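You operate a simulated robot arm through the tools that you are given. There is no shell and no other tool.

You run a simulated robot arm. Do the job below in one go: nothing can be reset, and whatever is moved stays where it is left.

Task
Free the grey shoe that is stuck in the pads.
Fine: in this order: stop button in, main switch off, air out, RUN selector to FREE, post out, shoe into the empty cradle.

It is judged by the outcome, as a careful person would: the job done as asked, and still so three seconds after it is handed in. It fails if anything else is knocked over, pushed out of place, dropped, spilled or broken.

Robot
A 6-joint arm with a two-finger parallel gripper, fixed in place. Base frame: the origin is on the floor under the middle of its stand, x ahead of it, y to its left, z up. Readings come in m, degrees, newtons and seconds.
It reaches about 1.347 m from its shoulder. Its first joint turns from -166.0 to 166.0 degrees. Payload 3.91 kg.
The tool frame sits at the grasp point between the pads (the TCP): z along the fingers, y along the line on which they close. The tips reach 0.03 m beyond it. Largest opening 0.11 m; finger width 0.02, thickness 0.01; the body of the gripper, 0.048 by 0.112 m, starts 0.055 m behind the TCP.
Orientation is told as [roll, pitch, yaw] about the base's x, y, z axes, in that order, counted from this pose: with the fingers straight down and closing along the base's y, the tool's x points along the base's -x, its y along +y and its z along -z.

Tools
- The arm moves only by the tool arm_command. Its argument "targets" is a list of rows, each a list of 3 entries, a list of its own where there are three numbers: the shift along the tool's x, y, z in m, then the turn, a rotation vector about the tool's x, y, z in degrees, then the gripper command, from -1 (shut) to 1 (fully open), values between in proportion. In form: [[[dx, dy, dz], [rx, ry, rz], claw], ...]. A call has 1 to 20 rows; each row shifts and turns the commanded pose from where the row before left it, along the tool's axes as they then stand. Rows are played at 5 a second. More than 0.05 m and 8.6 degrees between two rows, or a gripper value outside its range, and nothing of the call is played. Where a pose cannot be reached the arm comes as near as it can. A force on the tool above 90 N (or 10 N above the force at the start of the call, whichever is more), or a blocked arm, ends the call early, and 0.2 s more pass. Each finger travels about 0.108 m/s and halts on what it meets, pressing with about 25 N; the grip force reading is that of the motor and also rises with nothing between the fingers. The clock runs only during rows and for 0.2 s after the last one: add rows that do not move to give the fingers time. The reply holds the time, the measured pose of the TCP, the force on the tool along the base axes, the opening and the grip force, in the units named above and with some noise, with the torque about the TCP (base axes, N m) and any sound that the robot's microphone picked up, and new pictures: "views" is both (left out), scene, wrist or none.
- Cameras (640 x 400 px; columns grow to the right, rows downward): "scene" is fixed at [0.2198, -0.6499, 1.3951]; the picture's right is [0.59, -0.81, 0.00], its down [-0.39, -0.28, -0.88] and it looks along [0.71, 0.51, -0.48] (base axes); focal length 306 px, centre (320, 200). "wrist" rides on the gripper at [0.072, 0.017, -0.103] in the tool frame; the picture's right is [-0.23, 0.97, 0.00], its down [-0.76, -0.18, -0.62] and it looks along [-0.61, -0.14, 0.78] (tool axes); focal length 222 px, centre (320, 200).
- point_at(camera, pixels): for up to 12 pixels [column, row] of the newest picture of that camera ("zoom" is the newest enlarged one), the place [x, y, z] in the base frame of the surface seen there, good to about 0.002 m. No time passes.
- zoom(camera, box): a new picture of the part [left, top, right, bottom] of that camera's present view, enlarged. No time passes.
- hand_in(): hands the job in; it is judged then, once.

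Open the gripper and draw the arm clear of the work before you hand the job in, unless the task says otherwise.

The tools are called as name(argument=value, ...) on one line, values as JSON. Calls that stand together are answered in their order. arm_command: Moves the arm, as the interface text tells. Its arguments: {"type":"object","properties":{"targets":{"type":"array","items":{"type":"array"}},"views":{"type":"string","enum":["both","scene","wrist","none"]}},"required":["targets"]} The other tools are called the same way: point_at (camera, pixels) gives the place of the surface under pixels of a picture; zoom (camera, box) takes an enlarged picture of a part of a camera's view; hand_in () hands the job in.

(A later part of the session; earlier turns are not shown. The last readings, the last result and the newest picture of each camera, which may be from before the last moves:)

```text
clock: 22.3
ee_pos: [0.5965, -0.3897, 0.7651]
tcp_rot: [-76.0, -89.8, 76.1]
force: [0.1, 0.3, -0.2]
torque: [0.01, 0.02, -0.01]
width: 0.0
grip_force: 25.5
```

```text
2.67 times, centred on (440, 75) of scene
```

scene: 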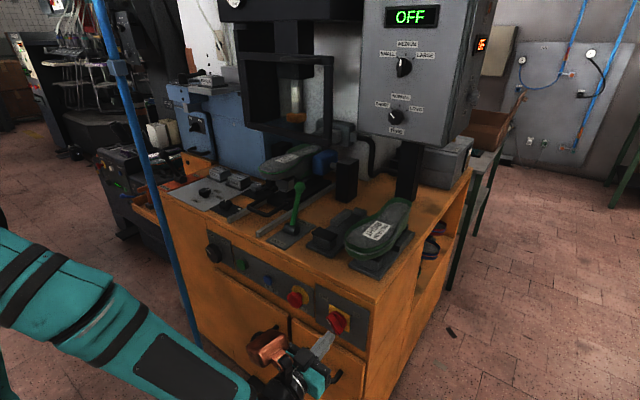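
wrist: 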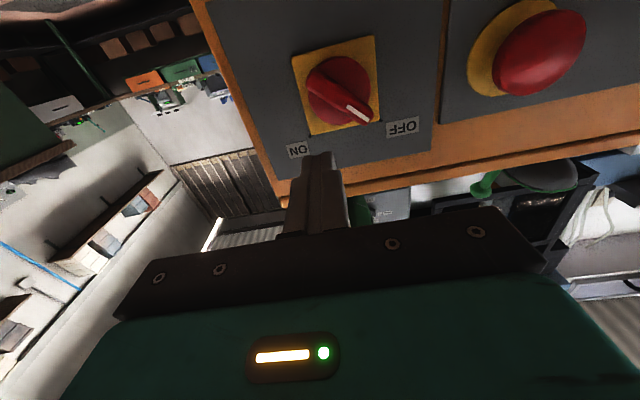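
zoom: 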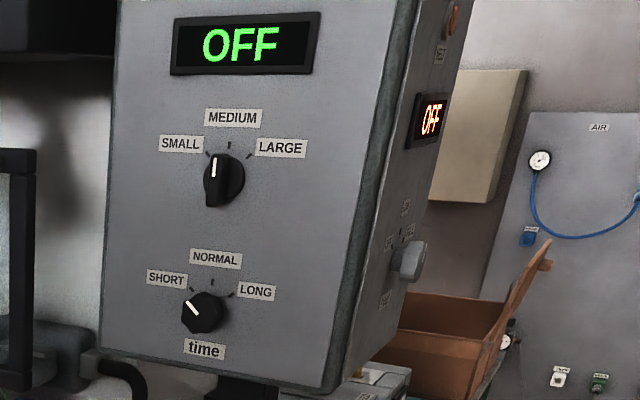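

The main switch points at OFF and both displays are off. Before moving to the air lever I measure the copper part and black cube attached around the gripper, since they could touch the blue pole.

zoom(camera="scene", box=[220, 310, 360, 400])

point_at(camera="scene", pixels=[[262, 335], [270, 348], [285, 345], [265, 360], [293, 362], [300, 380], [315, 380], [290, 385], [270, 385], [240, 370], [200, 360], [325, 340]])

```text
4.44 times, centred on (290, 355) of scene
```

zoom: 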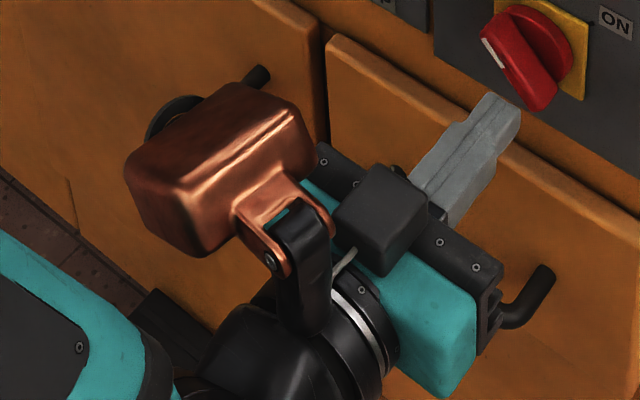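

```text
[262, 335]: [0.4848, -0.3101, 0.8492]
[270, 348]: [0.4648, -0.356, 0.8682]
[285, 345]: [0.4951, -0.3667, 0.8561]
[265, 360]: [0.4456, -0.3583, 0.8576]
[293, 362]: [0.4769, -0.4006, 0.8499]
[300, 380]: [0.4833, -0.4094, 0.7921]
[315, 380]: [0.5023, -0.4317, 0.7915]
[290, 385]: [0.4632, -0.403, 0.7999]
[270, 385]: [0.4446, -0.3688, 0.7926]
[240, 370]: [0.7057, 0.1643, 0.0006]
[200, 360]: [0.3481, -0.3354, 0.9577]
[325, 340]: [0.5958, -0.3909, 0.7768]
```

The copper lamp sits about 0.1 m off the gripper axis on its −x side, so I must keep it away from the pole at (0.615, 0.300). I first raise the arm straight up, clear of the bench and shoes.

arm_command(targets=[[[0, 0, -0.01], [0, 0, 0], -1], [[-0.045, 0, 0], [0, 0, 0], -1], [[-0.045, 0, 0], [0, 0, 0], -1], [[-0.045, 0, 0], [0, 0, 0], -1], [[-0.045, 0, 0], [0, 0, 0], -1], [[-0.045, 0, 0], [0, 0, 0], -1], [[-0.045, 0, 0], [0, 0, 0], -1], [[-0.045, 0, 0], [0, 0, 0], -1], [[-0.045, 0, 0], [0, 0, 0], -1], [[-0.045, 0, 0], [0, 0, 0], -1], [[-0.045, 0, 0], [0, 0, 0], -1], [[0, 0, 0], [0, 0, 0], -1]])

```text
clock: 24.9
ee_pos: [0.5865, -0.388, 1.2164]
tcp_rot: [-82.0, -89.8, 82.1]
force: [0.1, 0.4, -0.4]
torque: [0.0, -0.01, 0.05]
width: 0.0004
grip_force: 24.7
```

scene: 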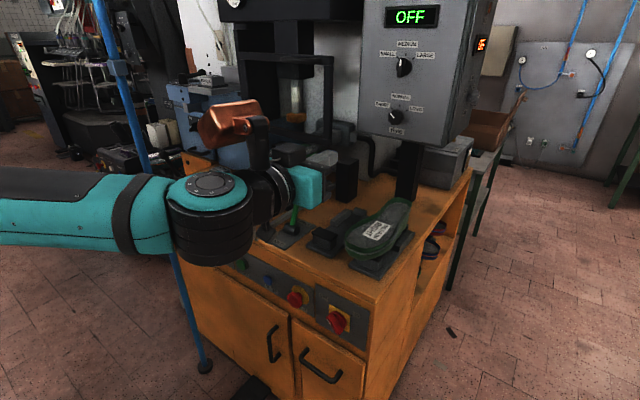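
wrist: 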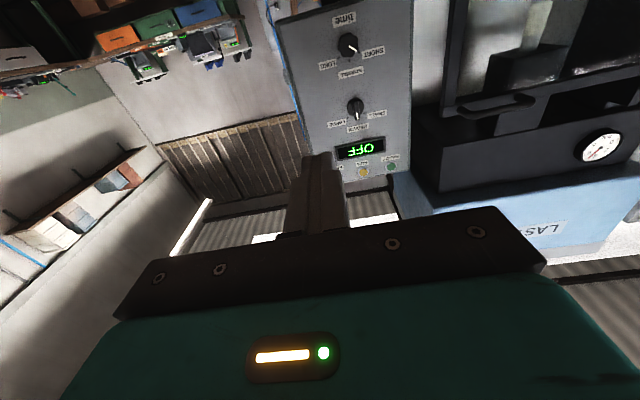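

The arm is up; the lamp is above the gripper. I move sideways (+y) to y ≈0.12, still well short of the pole at y 0.30.

arm_command(targets=[[[0, 0.0425, 0.005], [0, 0, 0], -1], [[0, 0.0425, 0.005], [0, 0, 0], -1], [[0, 0.0425, 0.005], [0, 0, 0], -1], [[0, 0.0425, 0.005], [0, 0, 0], -1], [[0, 0.0425, 0.005], [0, 0, 0], -1], [[0, 0.0425, 0.005], [0, 0, 0], -1], [[0, 0.0425, 0.005], [0, 0, 0], -1], [[0, 0.0425, 0.005], [0, 0, 0], -1], [[0, 0.0425, 0.005], [0, 0, 0], -1], [[0, 0.0425, 0.005], [0, 0, 0], -1], [[0, 0.0425, 0.005], [0, 0, 0], -1], [[0, 0.0425, 0.005], [0, 0, 0], -1], [[0, 0, 0], [0, 0, 0], -1]])

zoom(camera="wrist", box=[0, 0, 320, 200])

zoom(camera="wrist", box=[320, 0, 640, 200])

```text
clock: 27.7
ee_pos: [0.6448, 0.1215, 1.2143]
tcp_rot: [-108.4, -89.7, 108.4]
force: [0.1, 0.6, 0.2]
torque: [0.02, 0.01, 0.0]
width: 0.0
grip_force: 25.1
out of reach, approached as far as the arm can: row 10
```

scene: 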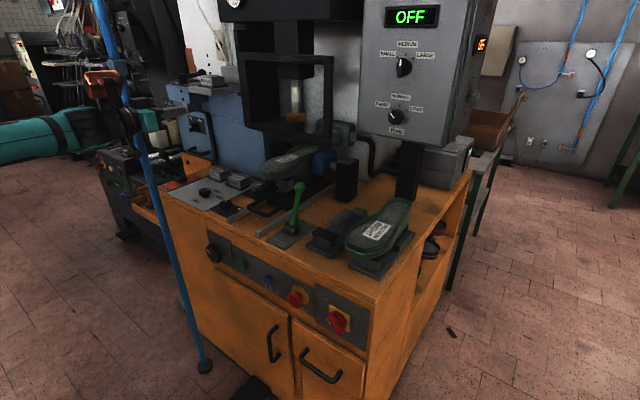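
wrist: 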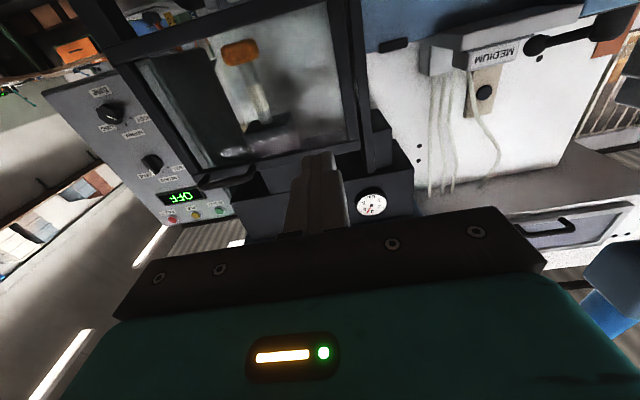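

```text
2.00 times, centred on (160, 100) of wrist
```

zoom: 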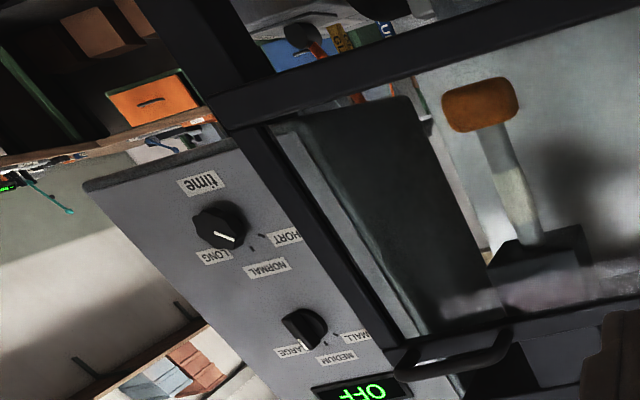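

```text
2.00 times, centred on (480, 100) of wrist
```

zoom: 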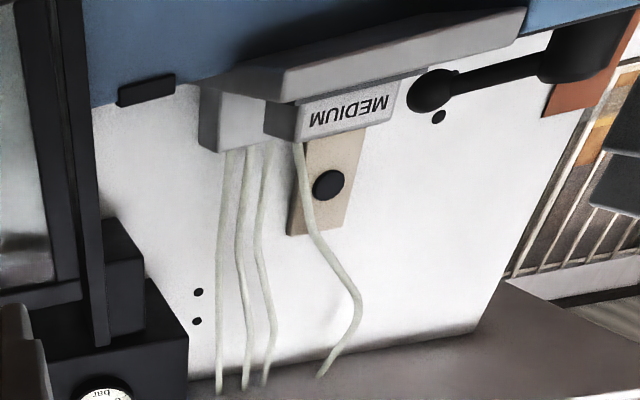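

A gauge is visible at (371,204) and another black lever with an orange plate at (535–610,45) further back. I check both before deciding which one is the air valve.

zoom(camera="wrist", box=[345, 180, 400, 225])

zoom(camera="wrist", box=[500, 0, 640, 100])

point_at(camera="wrist", pixels=[[535, 45], [575, 38], [612, 45], [490, 50], [371, 204], [170, 30], [220, 10], [450, 30]])

point_at(camera="scene", pixels=[[100, 85], [88, 80], [112, 90], [130, 120], [120, 100], [60, 130], [150, 118], [181, 180], [165, 157], [196, 130], [205, 82], [222, 180]])

zoom(camera="scene", box=[70, 60, 250, 200])

```text
8.89 times, centred on (372, 202) of wrist
```

zoom: 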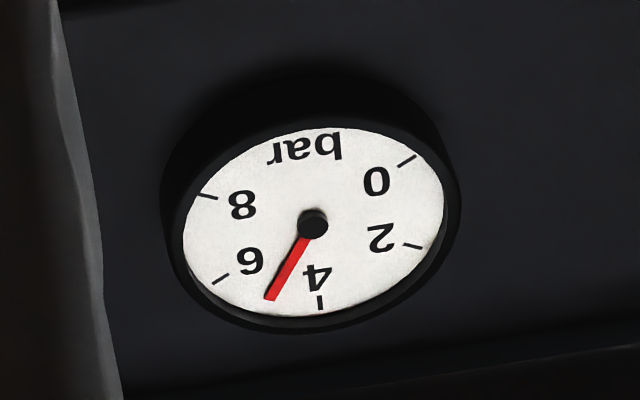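

```text
4.00 times, centred on (570, 50) of wrist
```

zoom: 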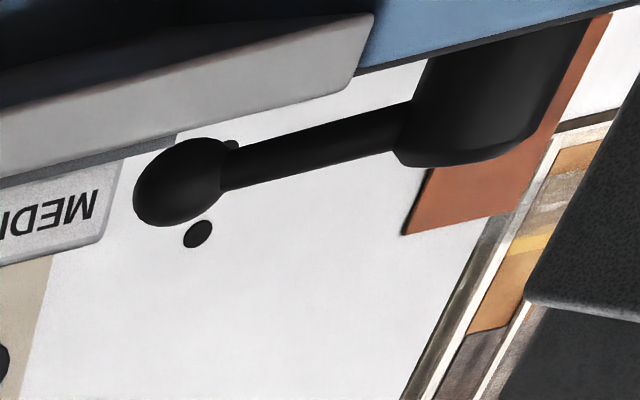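

```text
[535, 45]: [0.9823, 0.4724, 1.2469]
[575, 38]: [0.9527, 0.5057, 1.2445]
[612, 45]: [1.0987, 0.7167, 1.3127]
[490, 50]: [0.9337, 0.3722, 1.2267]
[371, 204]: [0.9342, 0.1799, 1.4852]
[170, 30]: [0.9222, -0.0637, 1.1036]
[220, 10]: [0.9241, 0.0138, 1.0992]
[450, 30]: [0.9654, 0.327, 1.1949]
```

```text
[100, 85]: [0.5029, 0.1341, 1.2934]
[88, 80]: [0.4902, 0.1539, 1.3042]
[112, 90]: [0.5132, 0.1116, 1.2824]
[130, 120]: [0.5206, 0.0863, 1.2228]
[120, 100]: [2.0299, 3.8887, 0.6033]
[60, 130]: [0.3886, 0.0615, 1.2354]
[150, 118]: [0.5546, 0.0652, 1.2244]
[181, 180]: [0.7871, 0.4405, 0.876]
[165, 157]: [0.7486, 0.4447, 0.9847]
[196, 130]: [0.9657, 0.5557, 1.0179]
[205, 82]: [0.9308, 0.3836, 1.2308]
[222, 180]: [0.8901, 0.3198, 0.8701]
```

```text
2.86 times, centred on (160, 130) of scene
```

zoom: 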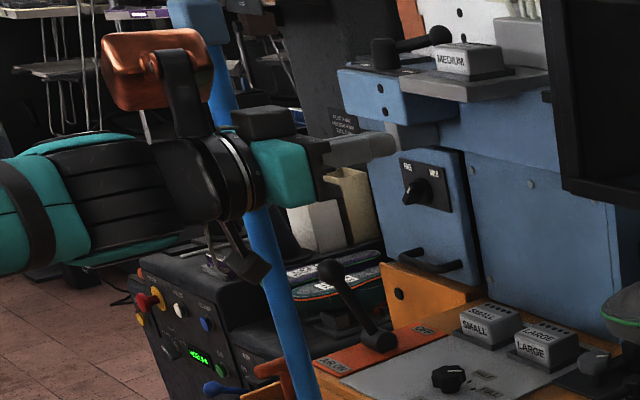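

The gauge reads about 4.7 bar, a good check for "air out". I zoom on the upper lever and on the AIR ON/OFF lever to read their plates.

zoom(camera="scene", box=[175, 60, 245, 110])

zoom(camera="scene", box=[150, 140, 230, 210])

point_at(camera="scene", pixels=[[162, 155], [168, 160], [173, 170], [190, 178], [178, 186], [205, 165], [195, 160], [212, 175], [228, 172], [184, 152], [180, 157], [222, 110]])

```text
8.00 times, centred on (210, 85) of scene
```

zoom: 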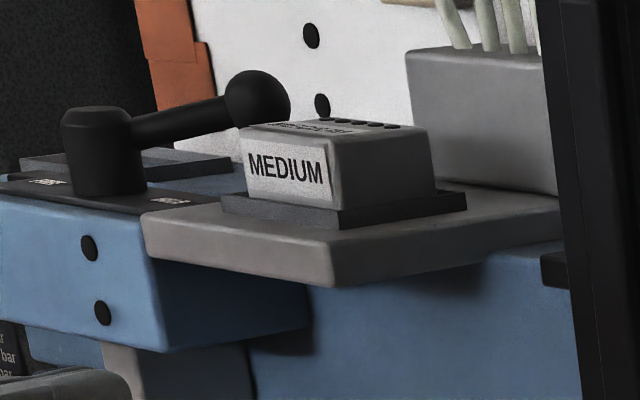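

```text
5.71 times, centred on (190, 175) of scene
```

zoom: 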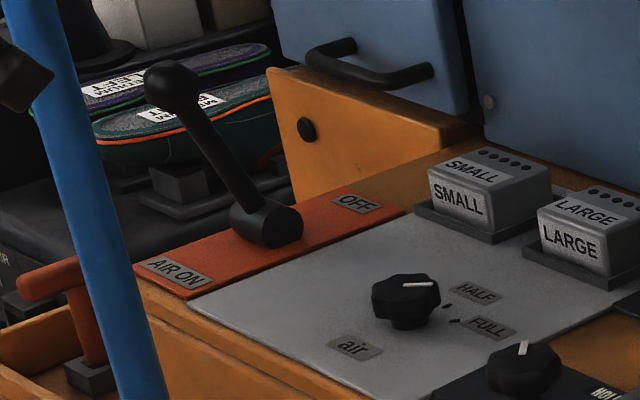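

```text
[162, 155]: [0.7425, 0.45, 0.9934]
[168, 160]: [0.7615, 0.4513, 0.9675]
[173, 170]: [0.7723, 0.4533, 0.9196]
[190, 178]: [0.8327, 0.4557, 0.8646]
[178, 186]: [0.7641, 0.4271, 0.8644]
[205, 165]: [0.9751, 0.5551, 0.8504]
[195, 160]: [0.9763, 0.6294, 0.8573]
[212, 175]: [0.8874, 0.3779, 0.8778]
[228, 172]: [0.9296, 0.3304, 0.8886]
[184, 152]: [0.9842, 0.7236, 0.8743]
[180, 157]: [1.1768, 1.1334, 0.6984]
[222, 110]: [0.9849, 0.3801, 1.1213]
```

The orange-plate lever is clearly the AIR ON/OFF valve, its ball at about (0.755, 0.459, 0.98), leaning to ON; the upper one belongs to something else. I swing the gripper's heading from +x towards +y in place, halfway first.

arm_command(targets=[[[0, 0, 0], [-7.8, 0, 0], -1], [[0, 0, 0], [-7.8, 0, 0], -1], [[0, 0, 0], [-7.8, 0, 0], -1], [[0, 0, 0], [-7.8, 0, 0], -1], [[0, 0, 0], [-7.8, 0, 0], -1], [[0, 0, 0], [-7.8, 0, 0], -1], [[0, 0, 0], [-7.8, 0, 0], -1], [[0, 0, 0], [0, 0, 0], -1]])

```text
clock: 29.5
ee_pos: [0.6461, 0.1187, 1.2299]
tcp_rot: [-149.4, -85.6, -171.7]
force: [-0.3, -1.0, 0.4]
torque: [-0.05, -0.03, 0.01]
width: 0.0001
grip_force: 24.9
out of reach, approached as far as the arm can: row 2, 3, 4
```

scene: 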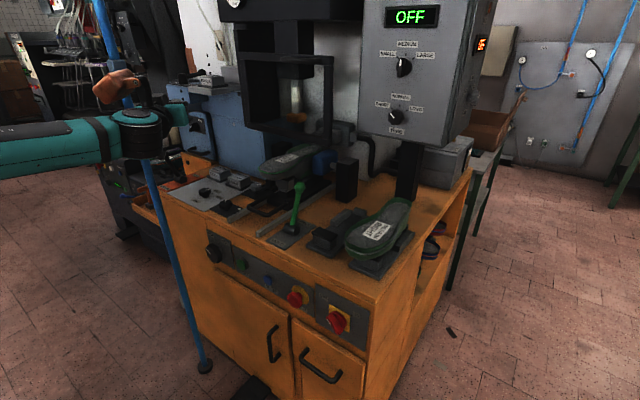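
wrist: 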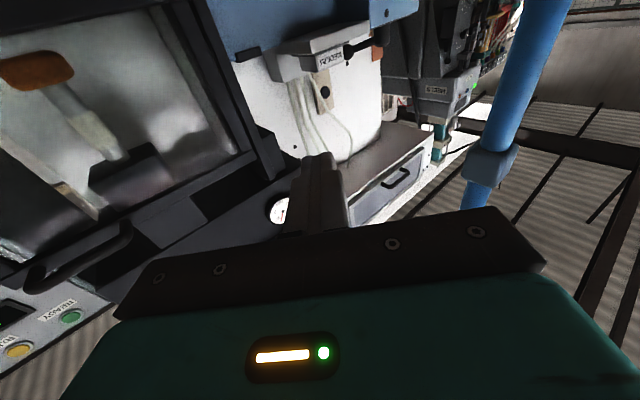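

The heading came to about 39° (some rows were cut short near a wrist singularity), and the pole is visible to the right but not near. I continue turning towards heading 110°, which moves the wrist away from the pole.

arm_command(targets=[[[0, 0, 0], [-7.9, 0, 0], -1], [[0, 0, 0], [-7.9, 0, 0], -1], [[0, 0, 0], [-7.9, 0, 0], -1], [[0, 0, 0], [-7.9, 0, 0], -1], [[0, 0, 0], [-7.9, 0, 0], -1], [[0, 0, 0], [-7.9, 0, 0], -1], [[0, 0, 0], [-7.9, 0, 0], -1], [[0, 0, 0], [-7.9, 0, 0], -1], [[0, 0, 0], [-7.9, 0, 0], -1], [[0, 0, 0], [0, 0, 0], -1]])

```text
clock: 31.7
ee_pos: [0.6473, 0.126, 1.2311]
tcp_rot: [-78.0, -85.6, -172.7]
force: [0.5, -0.6, 0.7]
torque: [-0.02, -0.03, -0.05]
width: 0.0
grip_force: 25.2
out of reach, approached as far as the arm can: row 9
```

scene: 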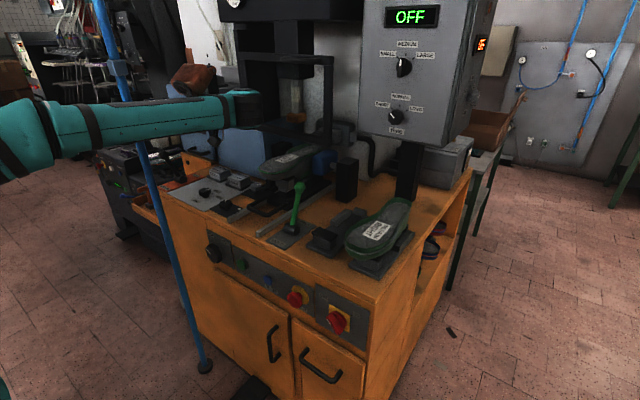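
wrist: 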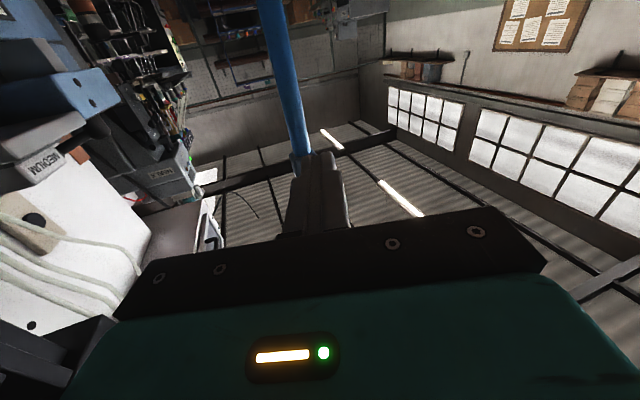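

The gripper now heads about 109° (towards +y). I bring the heading back to about 97°, level the roll, tilt it 20° down, and open the fingers to 7 cm to straddle the lever.

arm_command(targets=[[[0, 0, 0], [6, 0, 0], -1], [[0, 0, 0], [6, 0, 0], -1], [[0, 0, 0], [0, 0, 4.3], -0.5], [[0, 0, 0], [0, 6.7, 0], 0], [[0, 0, 0], [0, 6.7, 0], 0.3], [[0, 0, 0], [0, 6.6, 0], 0.3], [[0, 0, 0], [0, 0, 0], 0.3]])

point_at(camera="scene", pixels=[[190, 78], [200, 75], [178, 82], [240, 105], [150, 118], [251, 125], [246, 100], [330, 145], [244, 60], [290, 140], [212, 150], [232, 95]])

zoom(camera="scene", box=[100, 40, 290, 190])

```text
clock: 33.3
ee_pos: [0.6492, 0.126, 1.2296]
tcp_rot: [-0.3, -70.0, 98.3]
force: [0.5, -0.9, 0.1]
torque: [0.0, 0.01, 0.04]
width: 0.0714
grip_force: 0.0
```

scene: 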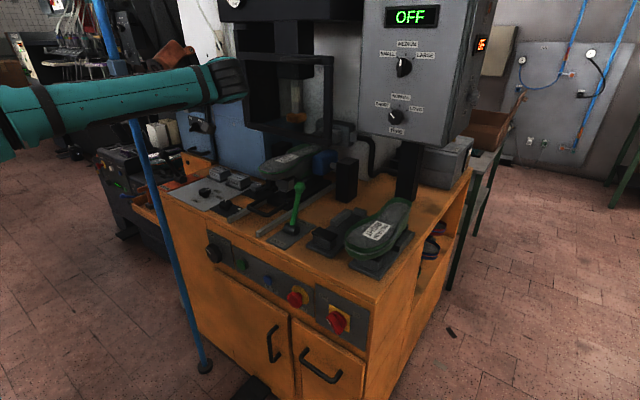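
wrist: 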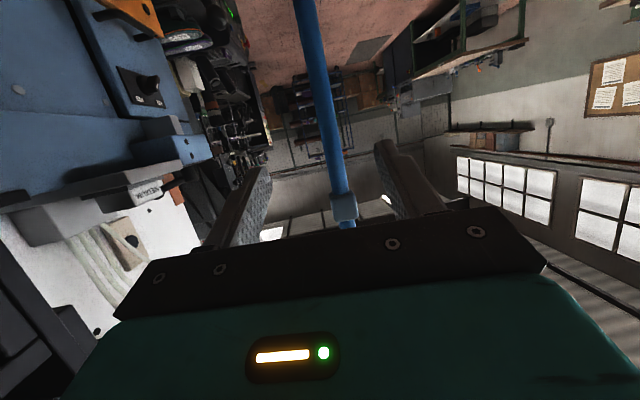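

```text
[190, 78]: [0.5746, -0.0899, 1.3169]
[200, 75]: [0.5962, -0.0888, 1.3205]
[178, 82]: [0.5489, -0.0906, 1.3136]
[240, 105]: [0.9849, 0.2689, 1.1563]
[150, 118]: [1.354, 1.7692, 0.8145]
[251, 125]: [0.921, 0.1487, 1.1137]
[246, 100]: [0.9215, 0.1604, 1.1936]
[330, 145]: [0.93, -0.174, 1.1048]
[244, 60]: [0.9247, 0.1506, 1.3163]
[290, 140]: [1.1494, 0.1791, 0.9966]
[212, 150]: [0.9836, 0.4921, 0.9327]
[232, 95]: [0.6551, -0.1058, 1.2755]
```

```text
2.67 times, centred on (195, 115) of scene
```

zoom: 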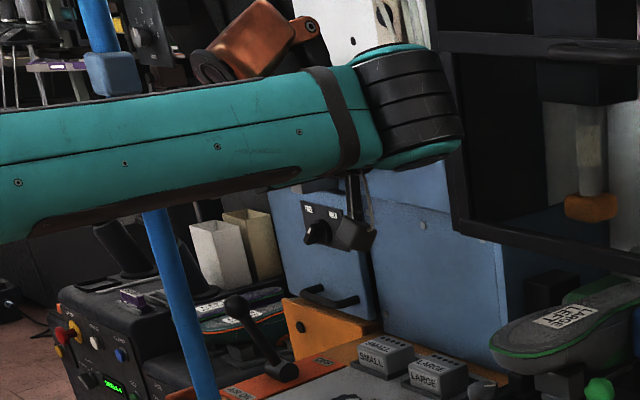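

The orientation is right (heading 98°, 20° down). I move +x first, then in towards the lever to a point 10 cm short of the ball.

arm_command(targets=[[[0.0122, -0.0309, 0.0104], [0, 0, 0], 0.3], [[0.0122, -0.0309, 0.0104], [0, 0, 0], 0.3], [[0.0122, -0.0309, 0.0104], [0, 0, 0], 0.3], [[0.0122, -0.0309, 0.0104], [0, 0, 0], 0.3], [[0.01285, -0.0048, 0.0398], [0, 0, 0], 0.3], [[0.01285, -0.0048, 0.0398], [0, 0, 0], 0.3], [[0.01285, -0.0048, 0.0398], [0, 0, 0], 0.3], [[0.01285, -0.0048, 0.0398], [0, 0, 0], 0.3], [[0.01285, -0.0048, 0.0398], [0, 0, 0], 0.3], [[0.01285, -0.0048, 0.0398], [0, 0, 0], 0.3], [[0, 0, 0], [0, 0, 0], 0.3]])

zoom(camera="scene", box=[100, 60, 290, 210])

```text
clock: 35.7
ee_pos: [0.7693, 0.367, 1.0164]
tcp_rot: [-0.3, -70.0, 98.1]
force: [-0.4, 1.0, 0.1]
torque: [-0.02, -0.01, 0.03]
width: 0.0716
grip_force: 0.1
```

scene: 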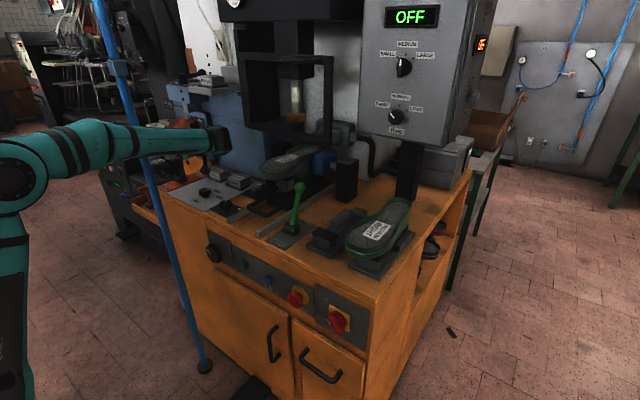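
wrist: 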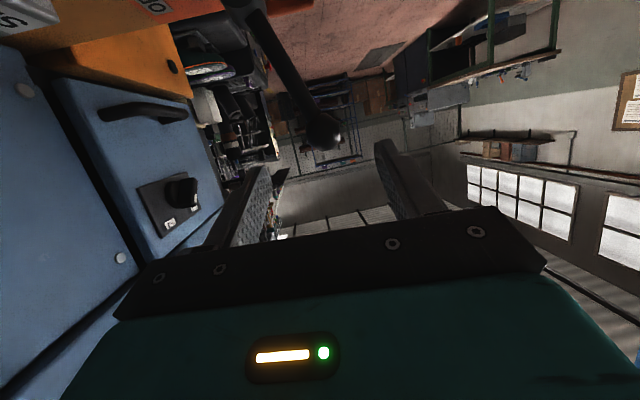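

```text
2.67 times, centred on (195, 135) of scene
```

zoom: 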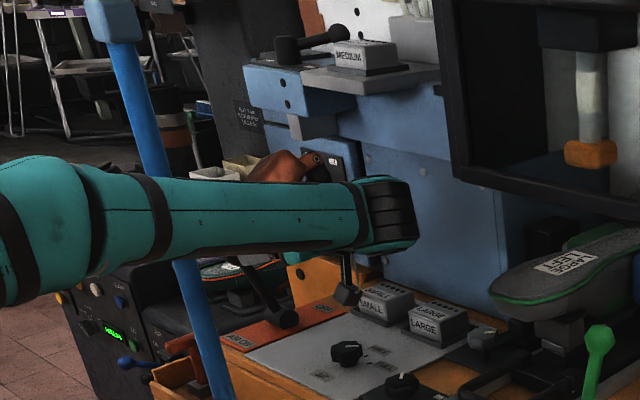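

The lever ball is at (322,130) in the wrist view, between the open fingers. I measure ball and rod here and check how near the arm is to the pole.

point_at(camera="wrist", pixels=[[322, 130], [312, 130], [333, 130], [322, 118], [300, 80], [280, 50], [250, 10], [265, 20]])

point_at(camera="scene", pixels=[[160, 143], [140, 145], [185, 140], [210, 135], [218, 140], [200, 125], [232, 170], [206, 193], [217, 165], [222, 177]])

```text
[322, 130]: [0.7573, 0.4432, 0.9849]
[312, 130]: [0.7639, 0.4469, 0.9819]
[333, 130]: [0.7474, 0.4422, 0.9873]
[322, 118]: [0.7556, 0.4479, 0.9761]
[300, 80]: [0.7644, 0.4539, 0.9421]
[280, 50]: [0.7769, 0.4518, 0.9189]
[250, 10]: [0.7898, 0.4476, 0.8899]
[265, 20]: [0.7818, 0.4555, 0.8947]
```

```text
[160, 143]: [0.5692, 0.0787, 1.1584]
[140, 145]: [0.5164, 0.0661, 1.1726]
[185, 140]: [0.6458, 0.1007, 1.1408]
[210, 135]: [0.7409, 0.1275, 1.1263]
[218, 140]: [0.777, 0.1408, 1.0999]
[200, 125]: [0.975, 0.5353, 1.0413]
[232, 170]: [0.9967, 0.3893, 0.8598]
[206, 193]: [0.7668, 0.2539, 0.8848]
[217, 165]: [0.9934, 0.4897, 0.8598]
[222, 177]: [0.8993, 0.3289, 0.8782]
```

The ball centre is about (0.757, 0.458, 0.985) and the forearm edge is still some 10 cm from the pole. I go in 8 cm along the fingers so that they straddle the ball.

arm_command(targets=[[[-0.0006, -0.0003, 0.0273], [0, 0, 0], 0.3], [[-0.0006, -0.0003, 0.0273], [0, 0, 0], 0.3], [[-0.0006, -0.0003, 0.0273], [0, 0, 0], 0.3], [[0, 0, 0], [0, 0, 0], 0.3]])

zoom(camera="scene", box=[100, 60, 290, 210])

point_at(camera="scene", pixels=[[160, 143], [185, 140], [200, 137], [175, 118], [185, 120], [195, 120]])

```text
clock: 36.7
ee_pos: [0.7601, 0.442, 0.9902]
tcp_rot: [-0.2, -70.0, 98.2]
force: [0.2, -0.2, -0.1]
torque: [0.01, 0.03, 0.04]
width: 0.0714
grip_force: 0.1
```

scene: 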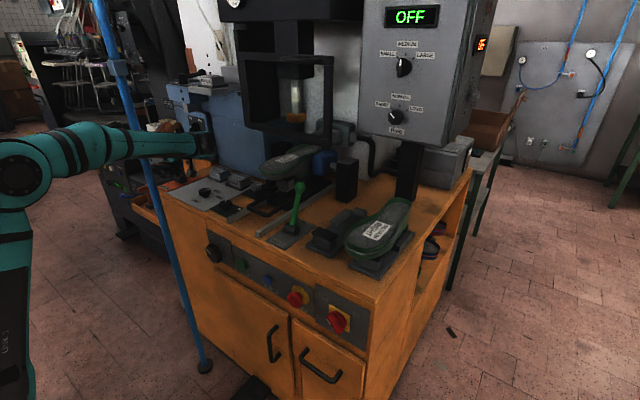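
wrist: 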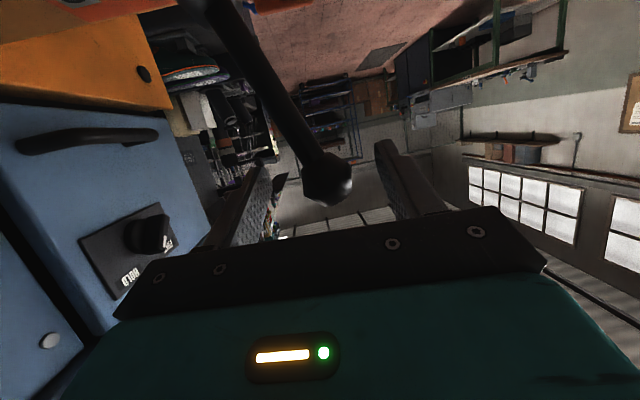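

```text
2.67 times, centred on (195, 135) of scene
```

zoom: 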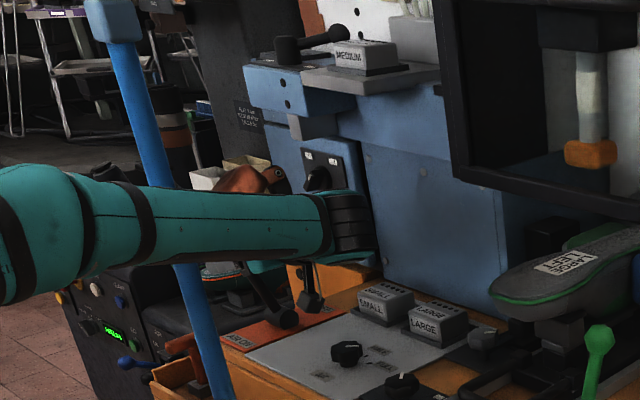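

```text
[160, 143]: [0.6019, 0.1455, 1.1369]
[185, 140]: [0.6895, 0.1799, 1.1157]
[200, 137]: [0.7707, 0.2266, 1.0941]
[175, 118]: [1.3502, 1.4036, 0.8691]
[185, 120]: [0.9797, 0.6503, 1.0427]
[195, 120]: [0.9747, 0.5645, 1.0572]
```

The ball (327,185) sits between the fingers. I narrow the gap to 4 cm and sweep it in +x towards OFF, turning the heading back a little so the wrist stays clear of the guard.

arm_command(targets=[[[0, 0, 0], [0, 0, 0], -0.27], [[0, 0, 0], [0, 0, 0], -0.27], [[0.0006, -0.0119, -0.0016], [2.82, 0, 1.03], -0.27], [[0.0004, -0.012, -0.001], [2.82, 0, 1.03], -0.27], [[0.0002, -0.012, -0.0004], [2.82, 0, 1.03], -0.27], [[0, -0.012, 0.0002], [2.82, 0, 1.03], -0.27], [[-0.0003, -0.012, 0.0008], [2.82, 0, 1.03], -0.27], [[-0.0005, -0.0119, 0.0013], [0, 0, 0], -0.27], [[0, 0, 0], [0, 0, 0], -0.27]])

zoom(camera="scene", box=[130, 90, 250, 210])

```text
clock: 38.7
ee_pos: [0.831, 0.4428, 0.9905]
tcp_rot: [-0.2, -70.1, 83.0]
force: [-0.1, 0.2, 0.6]
torque: [0.0, 0.02, 0.01]
width: 0.0402
grip_force: 0.0
```

scene: 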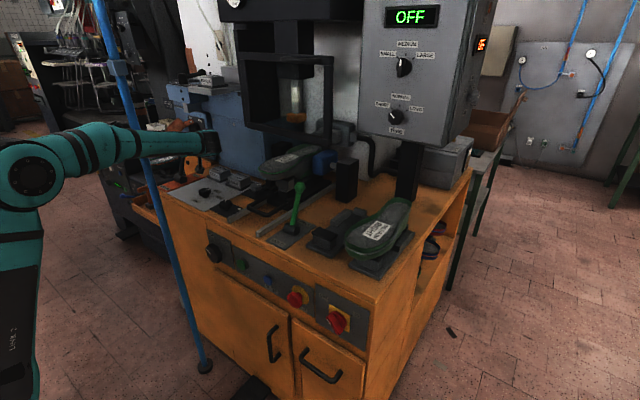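
wrist: 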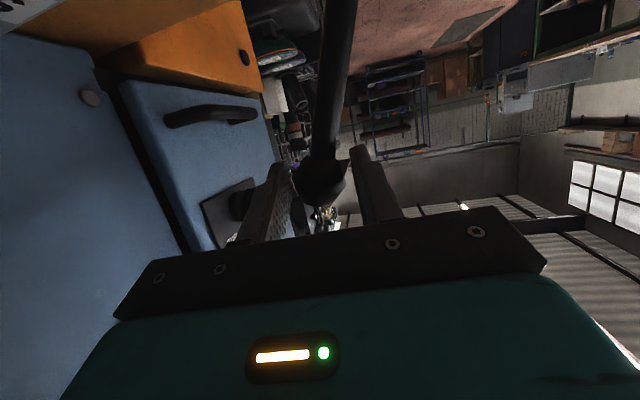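

```text
3.33 times, centred on (190, 150) of scene
```

zoom: 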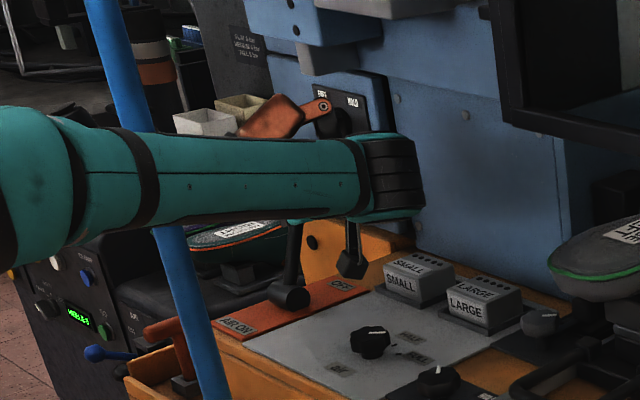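

The lever has passed upright with almost no force, leaning now towards OFF. I push on in small steps until it reaches its stop.

arm_command(targets=[[[0.001, -0.0099, 0.0015], [0, 0, 0], -0.27], [[0.001, -0.0099, 0.0015], [0, 0, 0], -0.27], [[0.001, -0.0079, 0.0015], [0, 0, 0], -0.27], [[0, 0, 0], [0, 0, 0], -0.27]])

zoom(camera="scene", box=[130, 90, 250, 210])

```text
clock: 39.7
ee_pos: [0.8569, 0.443, 0.9876]
tcp_rot: [-0.6, -70.1, 83.6]
force: [-50.7, -5.9, 9.6]
torque: [0.08, 0.38, 1.16]
width: 0.0792
grip_force: 24.9
```

scene: 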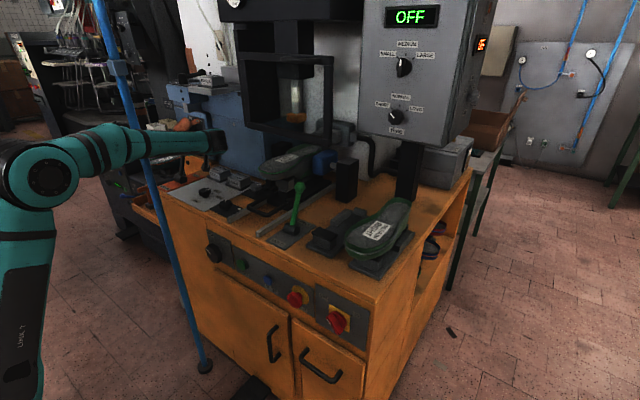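
wrist: 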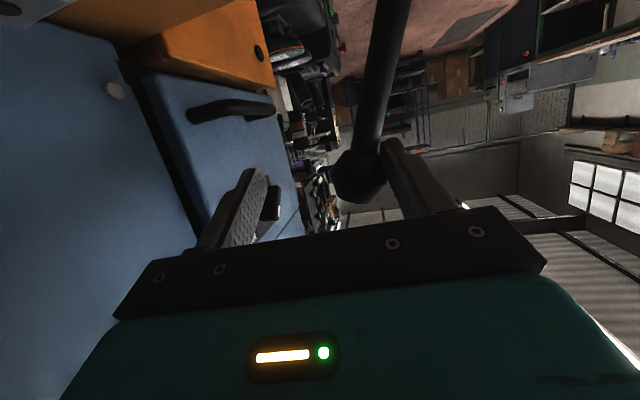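

```text
3.33 times, centred on (190, 150) of scene
```

zoom: 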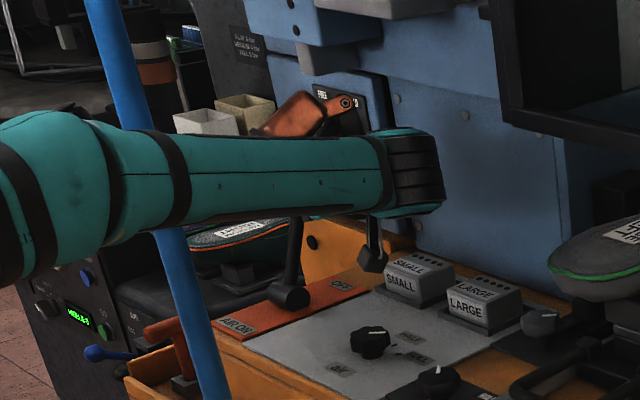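

The lever has come to its stop at about +20° (ball x ≈0.834) with 50 N, i.e. at OFF. I open fully so nothing drags it back and withdraw along the fingers.

arm_command(targets=[[[0, 0, 0], [0, 0, 0], 1], [[0, 0, 0], [0, 0, 0], 1], [[0, 0, 0], [0, 0, 0], 1], [[0, 0, -0.03], [0, 0, 0], 1], [[0, 0, -0.03], [0, 0, 0], 1], [[0, 0, -0.03], [0, 0, 0], 1], [[0, 0, -0.03], [0, 0, 0], 1], [[0, 0, 0], [0, 0, 0], 1]])

zoom(camera="scene", box=[130, 90, 250, 210])

zoom(camera="wrist", box=[180, 0, 480, 200])

```text
clock: 41.5
ee_pos: [0.8458, 0.3298, 1.0264]
tcp_rot: [-0.1, -70.0, 83.1]
force: [0.3, -0.3, -0.3]
torque: [0.0, -0.02, -0.01]
width: 0.1101
grip_force: 0.0
```

scene: 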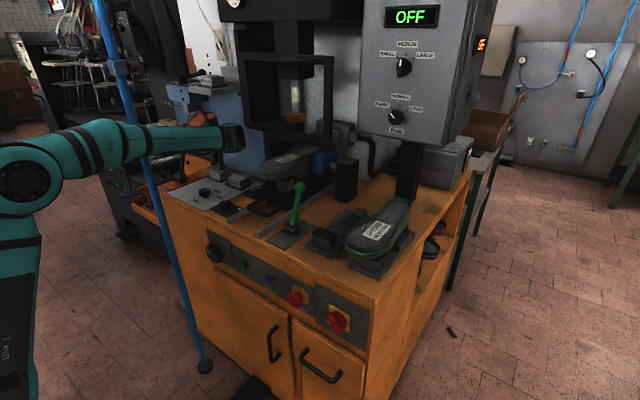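
wrist: 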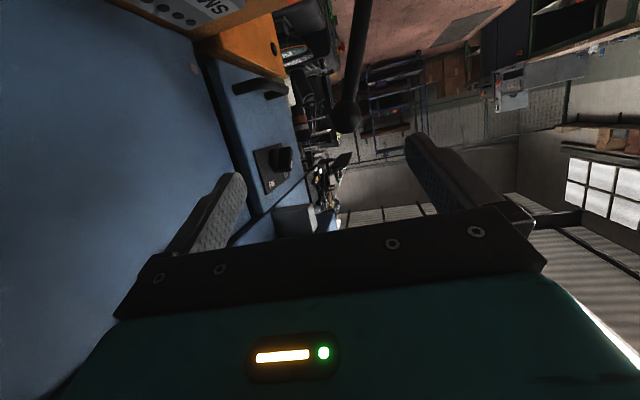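

```text
3.33 times, centred on (190, 150) of scene
```

zoom: 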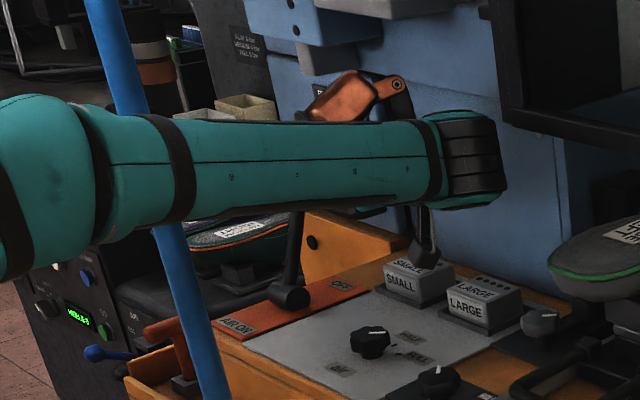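

```text
2.00 times, centred on (330, 100) of wrist
```

zoom: 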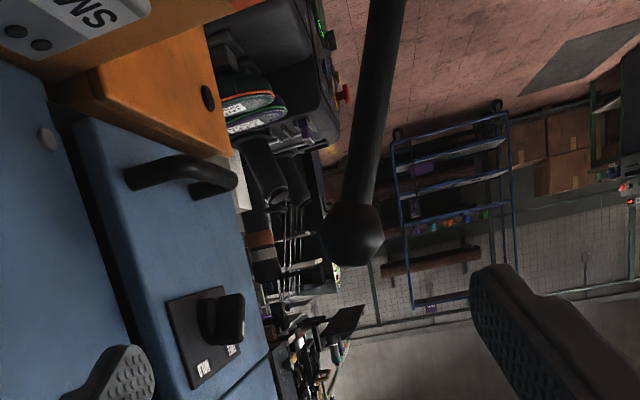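

The lever stays put. I measure the ball's position, then rise and draw back away from the machine.

point_at(camera="wrist", pixels=[[347, 118], [352, 90], [357, 60], [362, 20]])

point_at(camera="scene", pixels=[[177, 180], [178, 165], [179, 157], [228, 130], [235, 140], [210, 165]])

```text
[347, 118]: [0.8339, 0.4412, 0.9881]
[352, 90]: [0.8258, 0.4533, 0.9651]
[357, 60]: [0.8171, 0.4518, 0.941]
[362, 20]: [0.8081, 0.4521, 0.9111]
```

```text
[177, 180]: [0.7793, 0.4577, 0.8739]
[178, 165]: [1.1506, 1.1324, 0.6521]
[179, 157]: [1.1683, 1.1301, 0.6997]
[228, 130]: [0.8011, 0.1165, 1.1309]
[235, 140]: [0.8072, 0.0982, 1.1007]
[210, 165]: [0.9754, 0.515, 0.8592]
```

The ball is now at x 0.834, mirrored from 0.757, so the lever is fully at OFF. I rise and back away from the lever and pole, tilting the gripper further down for the swing back.

arm_command(targets=[[[-0.0214, 0.0063, -0.0408], [0, 0, 0], 1], [[-0.0214, 0.0063, -0.0408], [0, 0, 0], 1], [[-0.0214, 0.0063, -0.0408], [0, 0, 0], 1], [[-0.0214, 0.0063, -0.0408], [0, 0, 0], 1], [[-0.0214, 0.0063, -0.0408], [0, 0, 0], 1], [[0, 0, 0], [0, 6.25, 0], 1], [[0, 0, 0], [0, 6.25, 0], 1], [[0, 0, 0], [0, 6.25, 0], 1], [[0, 0, 0], [0, 6.25, 0], 1], [[0.0171, 0.0325, -0.0171], [0, 0, 0], 1], [[0.0171, 0.0325, -0.0171], [0, 0, 0], 1], [[0.0171, 0.0325, -0.0171], [0, 0, 0], 1], [[0.0171, 0.0325, -0.0171], [0, 0, 0], 1], [[0.0171, 0.0325, -0.0171], [0, 0, 0], 1], [[0, 0, 0], [0, 0, 0], 1]])

```text
clock: 44.7
ee_pos: [0.6186, 0.0803, 1.1957]
tcp_rot: [-0.1, -45.0, 83.0]
force: [0.0, -0.3, -0.5]
torque: [0.02, -0.01, 0.01]
width: 0.1101
grip_force: 0.0
```

scene: 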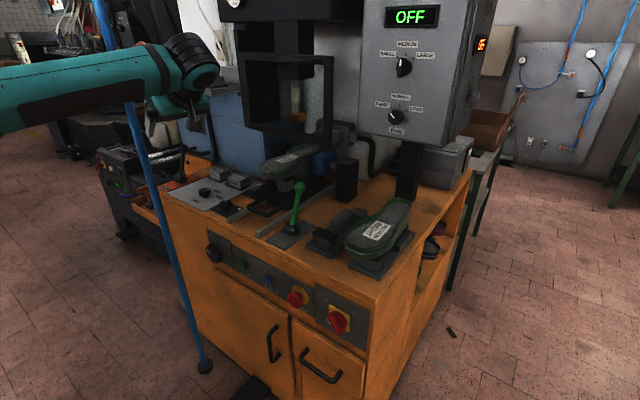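
wrist: 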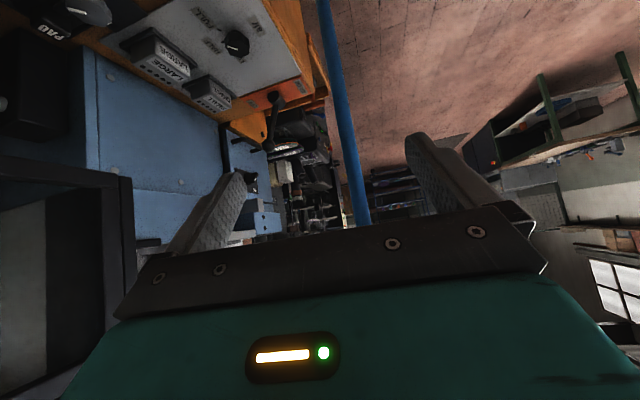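

Clear of the lever. I turn the heading back to +x in place (10 rows), keeping the 45° tilt.

arm_command(targets=[[[0, 0, 0], [5.87, 0, 5.87], 1], [[0, 0, 0], [5.87, 0, 5.87], 1], [[0, 0, 0], [5.87, 0, 5.87], 1], [[0, 0, 0], [5.87, 0, 5.87], 1], [[0, 0, 0], [5.87, 0, 5.87], 1], [[0, 0, 0], [5.87, 0, 5.87], 1], [[0, 0, 0], [5.87, 0, 5.87], 1], [[0, 0, 0], [5.87, 0, 5.87], 1], [[0, 0, 0], [5.87, 0, 5.87], 1], [[0, 0, 0], [5.87, 0, 5.87], 1], [[0, 0, 0], [0, 0, 0], 1]])

zoom(camera="wrist", box=[250, 20, 450, 200])

```text
clock: 47.1
ee_pos: [0.6211, 0.0322, 1.1873]
tcp_rot: [3.9, -46.2, 10.9]
force: [0.4, 0.7, 0.2]
torque: [-0.03, -0.01, 0.0]
width: 0.1101
grip_force: 0.0
out of reach, approached as far as the arm can: row 8, 9, 10
```

scene: 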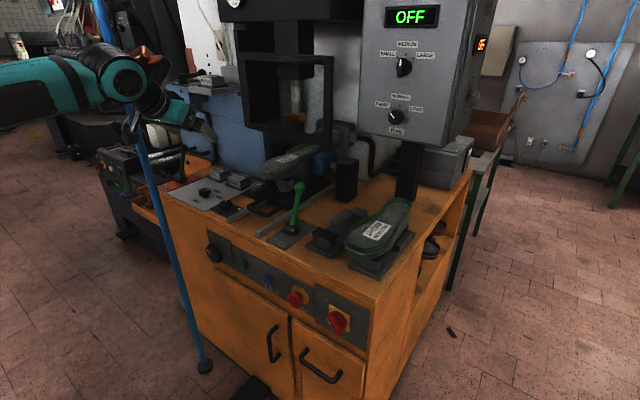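
wrist: 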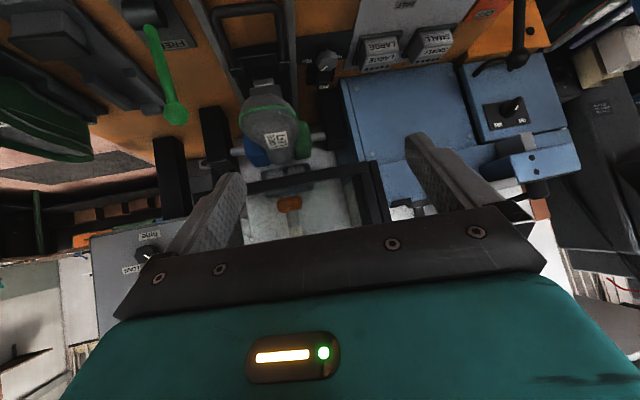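

```text
2.22 times, centred on (350, 110) of wrist
```

zoom: 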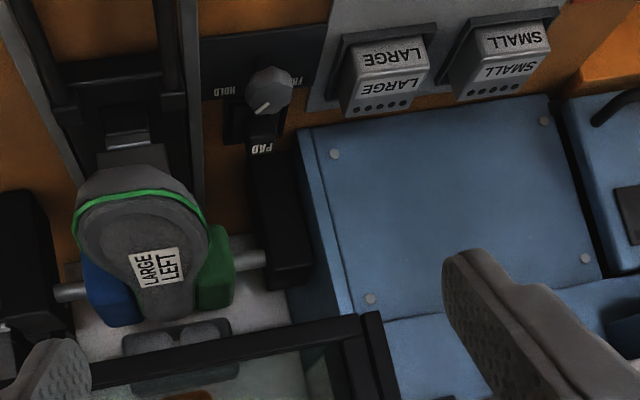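

The turn stopped short at heading ≈11° (rows 8–10 out of reach), so some wrist joint is near a limit or singularity. I measure the forearm's direction to understand the wrist's configuration.

zoom(camera="scene", box=[0, 20, 240, 170])

point_at(camera="scene", pixels=[[10, 95], [40, 90], [70, 82], [100, 75], [118, 78], [130, 78], [150, 100], [165, 110], [60, 65], [60, 110], [150, 60], [135, 120]])

```text
2.67 times, centred on (120, 95) of scene
```

zoom: 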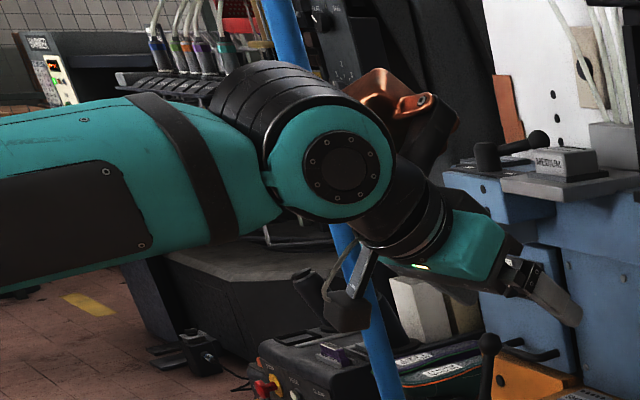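

```text
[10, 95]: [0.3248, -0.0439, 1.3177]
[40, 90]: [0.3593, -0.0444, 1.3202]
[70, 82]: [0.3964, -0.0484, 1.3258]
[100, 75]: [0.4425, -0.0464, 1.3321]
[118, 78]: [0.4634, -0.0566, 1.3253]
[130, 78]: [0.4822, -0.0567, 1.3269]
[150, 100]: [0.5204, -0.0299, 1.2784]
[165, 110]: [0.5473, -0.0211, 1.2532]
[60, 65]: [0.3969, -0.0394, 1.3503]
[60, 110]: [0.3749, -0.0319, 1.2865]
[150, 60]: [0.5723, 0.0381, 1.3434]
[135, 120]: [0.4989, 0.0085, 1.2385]
```

The forearm is level and the wrist seems to be in its "flipped" branch, which is in fact the better one for the RUN knob if I come at it from a left-bent posture. I turn to heading ≈45° and level the gripper here first.

arm_command(targets=[[[0, 0, 0], [-5.87, 0, -5.87], 1], [[0, 0, 0], [-5.87, 0, -5.87], 1], [[0, 0, 0], [-5.87, 0, -5.87], 1], [[0, 0, 0], [-5.87, 0, -5.87], 1], [[0, 0, 0], [0, -7.3, 0], 1], [[0, 0, 0], [0, -7.3, 0], 0.2], [[0, 0, 0], [0, -7.3, 0], 0.2], [[0, 0, 0], [0, -7.3, 0], 0.2], [[0, 0, 0], [0, -7.3, 0], 0.2], [[0, 0, 0], [0, -7.3, 0], 0.2], [[0, 0, 0], [0, 0, 0], 0.2]])

```text
clock: 49.5
ee_pos: [0.6221, 0.0306, 1.1866]
tcp_rot: [132.9, -87.9, -86.0]
force: [0.6, 0.4, -0.2]
torque: [0.01, -0.01, -0.02]
width: 0.066
grip_force: 0.0
```

scene: 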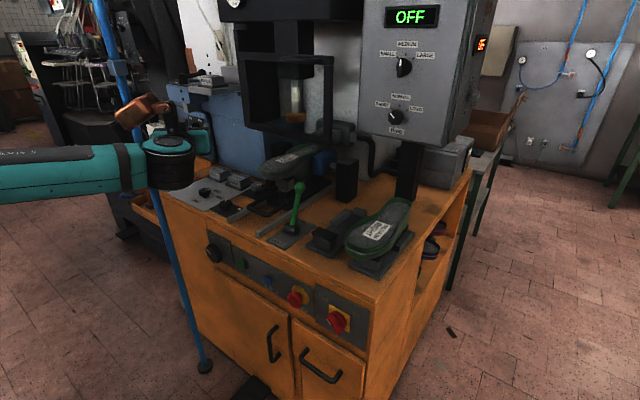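
wrist: 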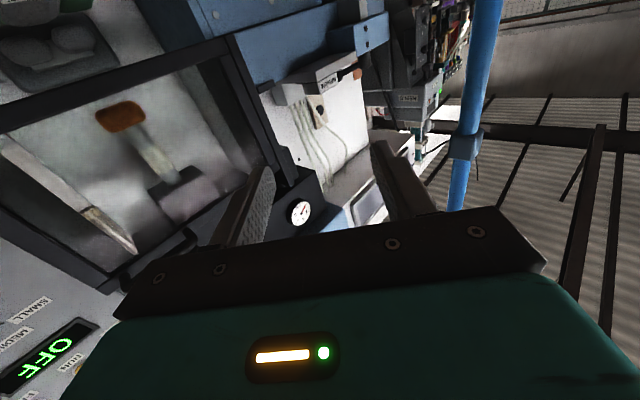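

The gripper is level, heading ≈47°. The gauge is in view at (300,211); I check that the air has gone out.

zoom(camera="wrist", box=[275, 190, 325, 225])

zoom(camera="scene", box=[100, 80, 250, 210])

```text
11.43 times, centred on (300, 208) of wrist
```

zoom: 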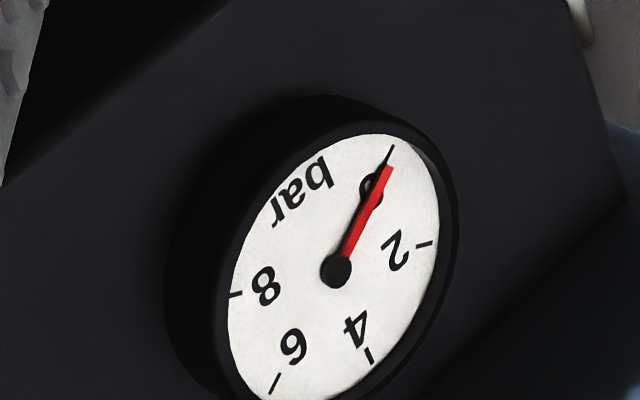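

```text
3.08 times, centred on (175, 145) of scene
```

zoom: 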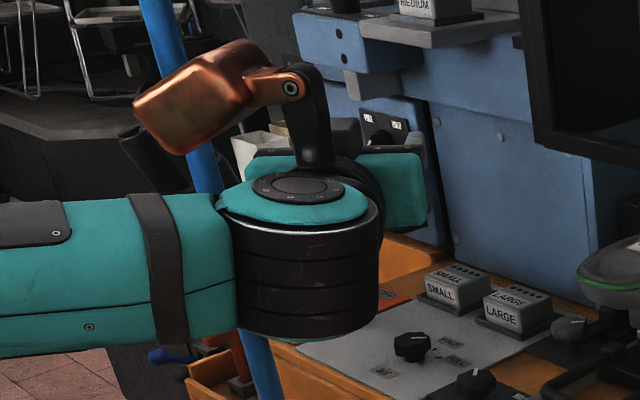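

The gauge reads 0 bar: the air is out. I pull back a little and lower the gripper to the height of the RUN knob, in front of the panel.

arm_command(targets=[[[0, 0.0154, -0.0348], [0, 0, 0], 0.2], [[0, 0.0154, -0.0348], [0, 0, 0], 0.2], [[0.044, 0, 0], [0, 0, 0], 0.2], [[0.044, 0, 0], [0, 0, 0], 0.2], [[0.044, 0, 0], [0, 0, 0], 0.2], [[0.044, 0, 0], [0, 0, 0], 0.2], [[0.044, 0, 0], [0, 0, 0], 0.2], [[0.044, 0, 0], [0, 0, 0], 0.2], [[0.044, 0, 0], [0, 0, 0], 0.2], [[0.044, 0, 0], [0, 0, 0], 0.2], [[0.044, 0, 0], [0, 0, 0], 0.2], [[0.044, 0, 0], [0, 0, 0], 0.2], [[0, 0, 0], [0, 0, 0], 0.2]])

```text
clock: 52.3
ee_pos: [0.5765, 0.0089, 0.7559]
tcp_rot: [130.6, -87.9, -83.6]
force: [0.0, 1.0, 0.5]
torque: [0.01, -0.01, 0.0]
width: 0.0656
grip_force: 0.1
out of reach, approached as far as the arm can: row 11, 12
```

scene: 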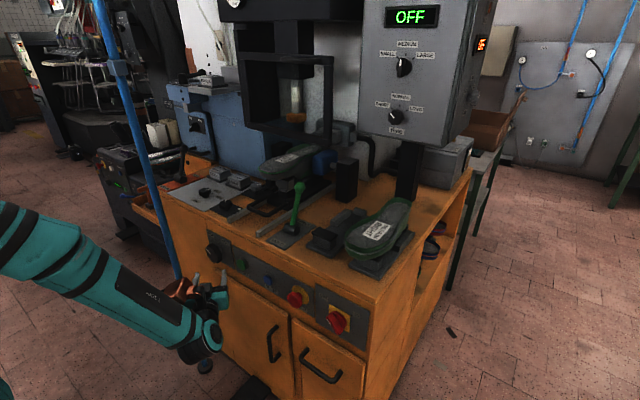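
wrist: 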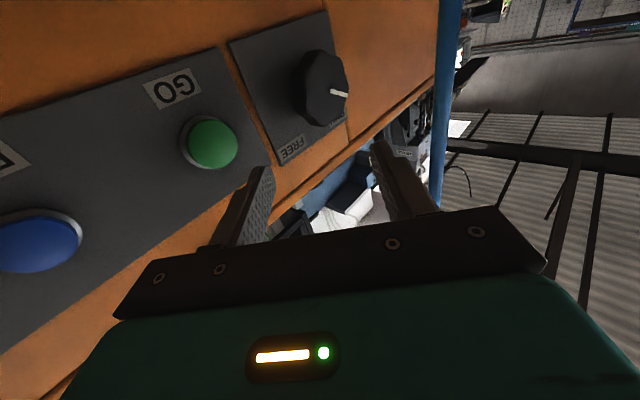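

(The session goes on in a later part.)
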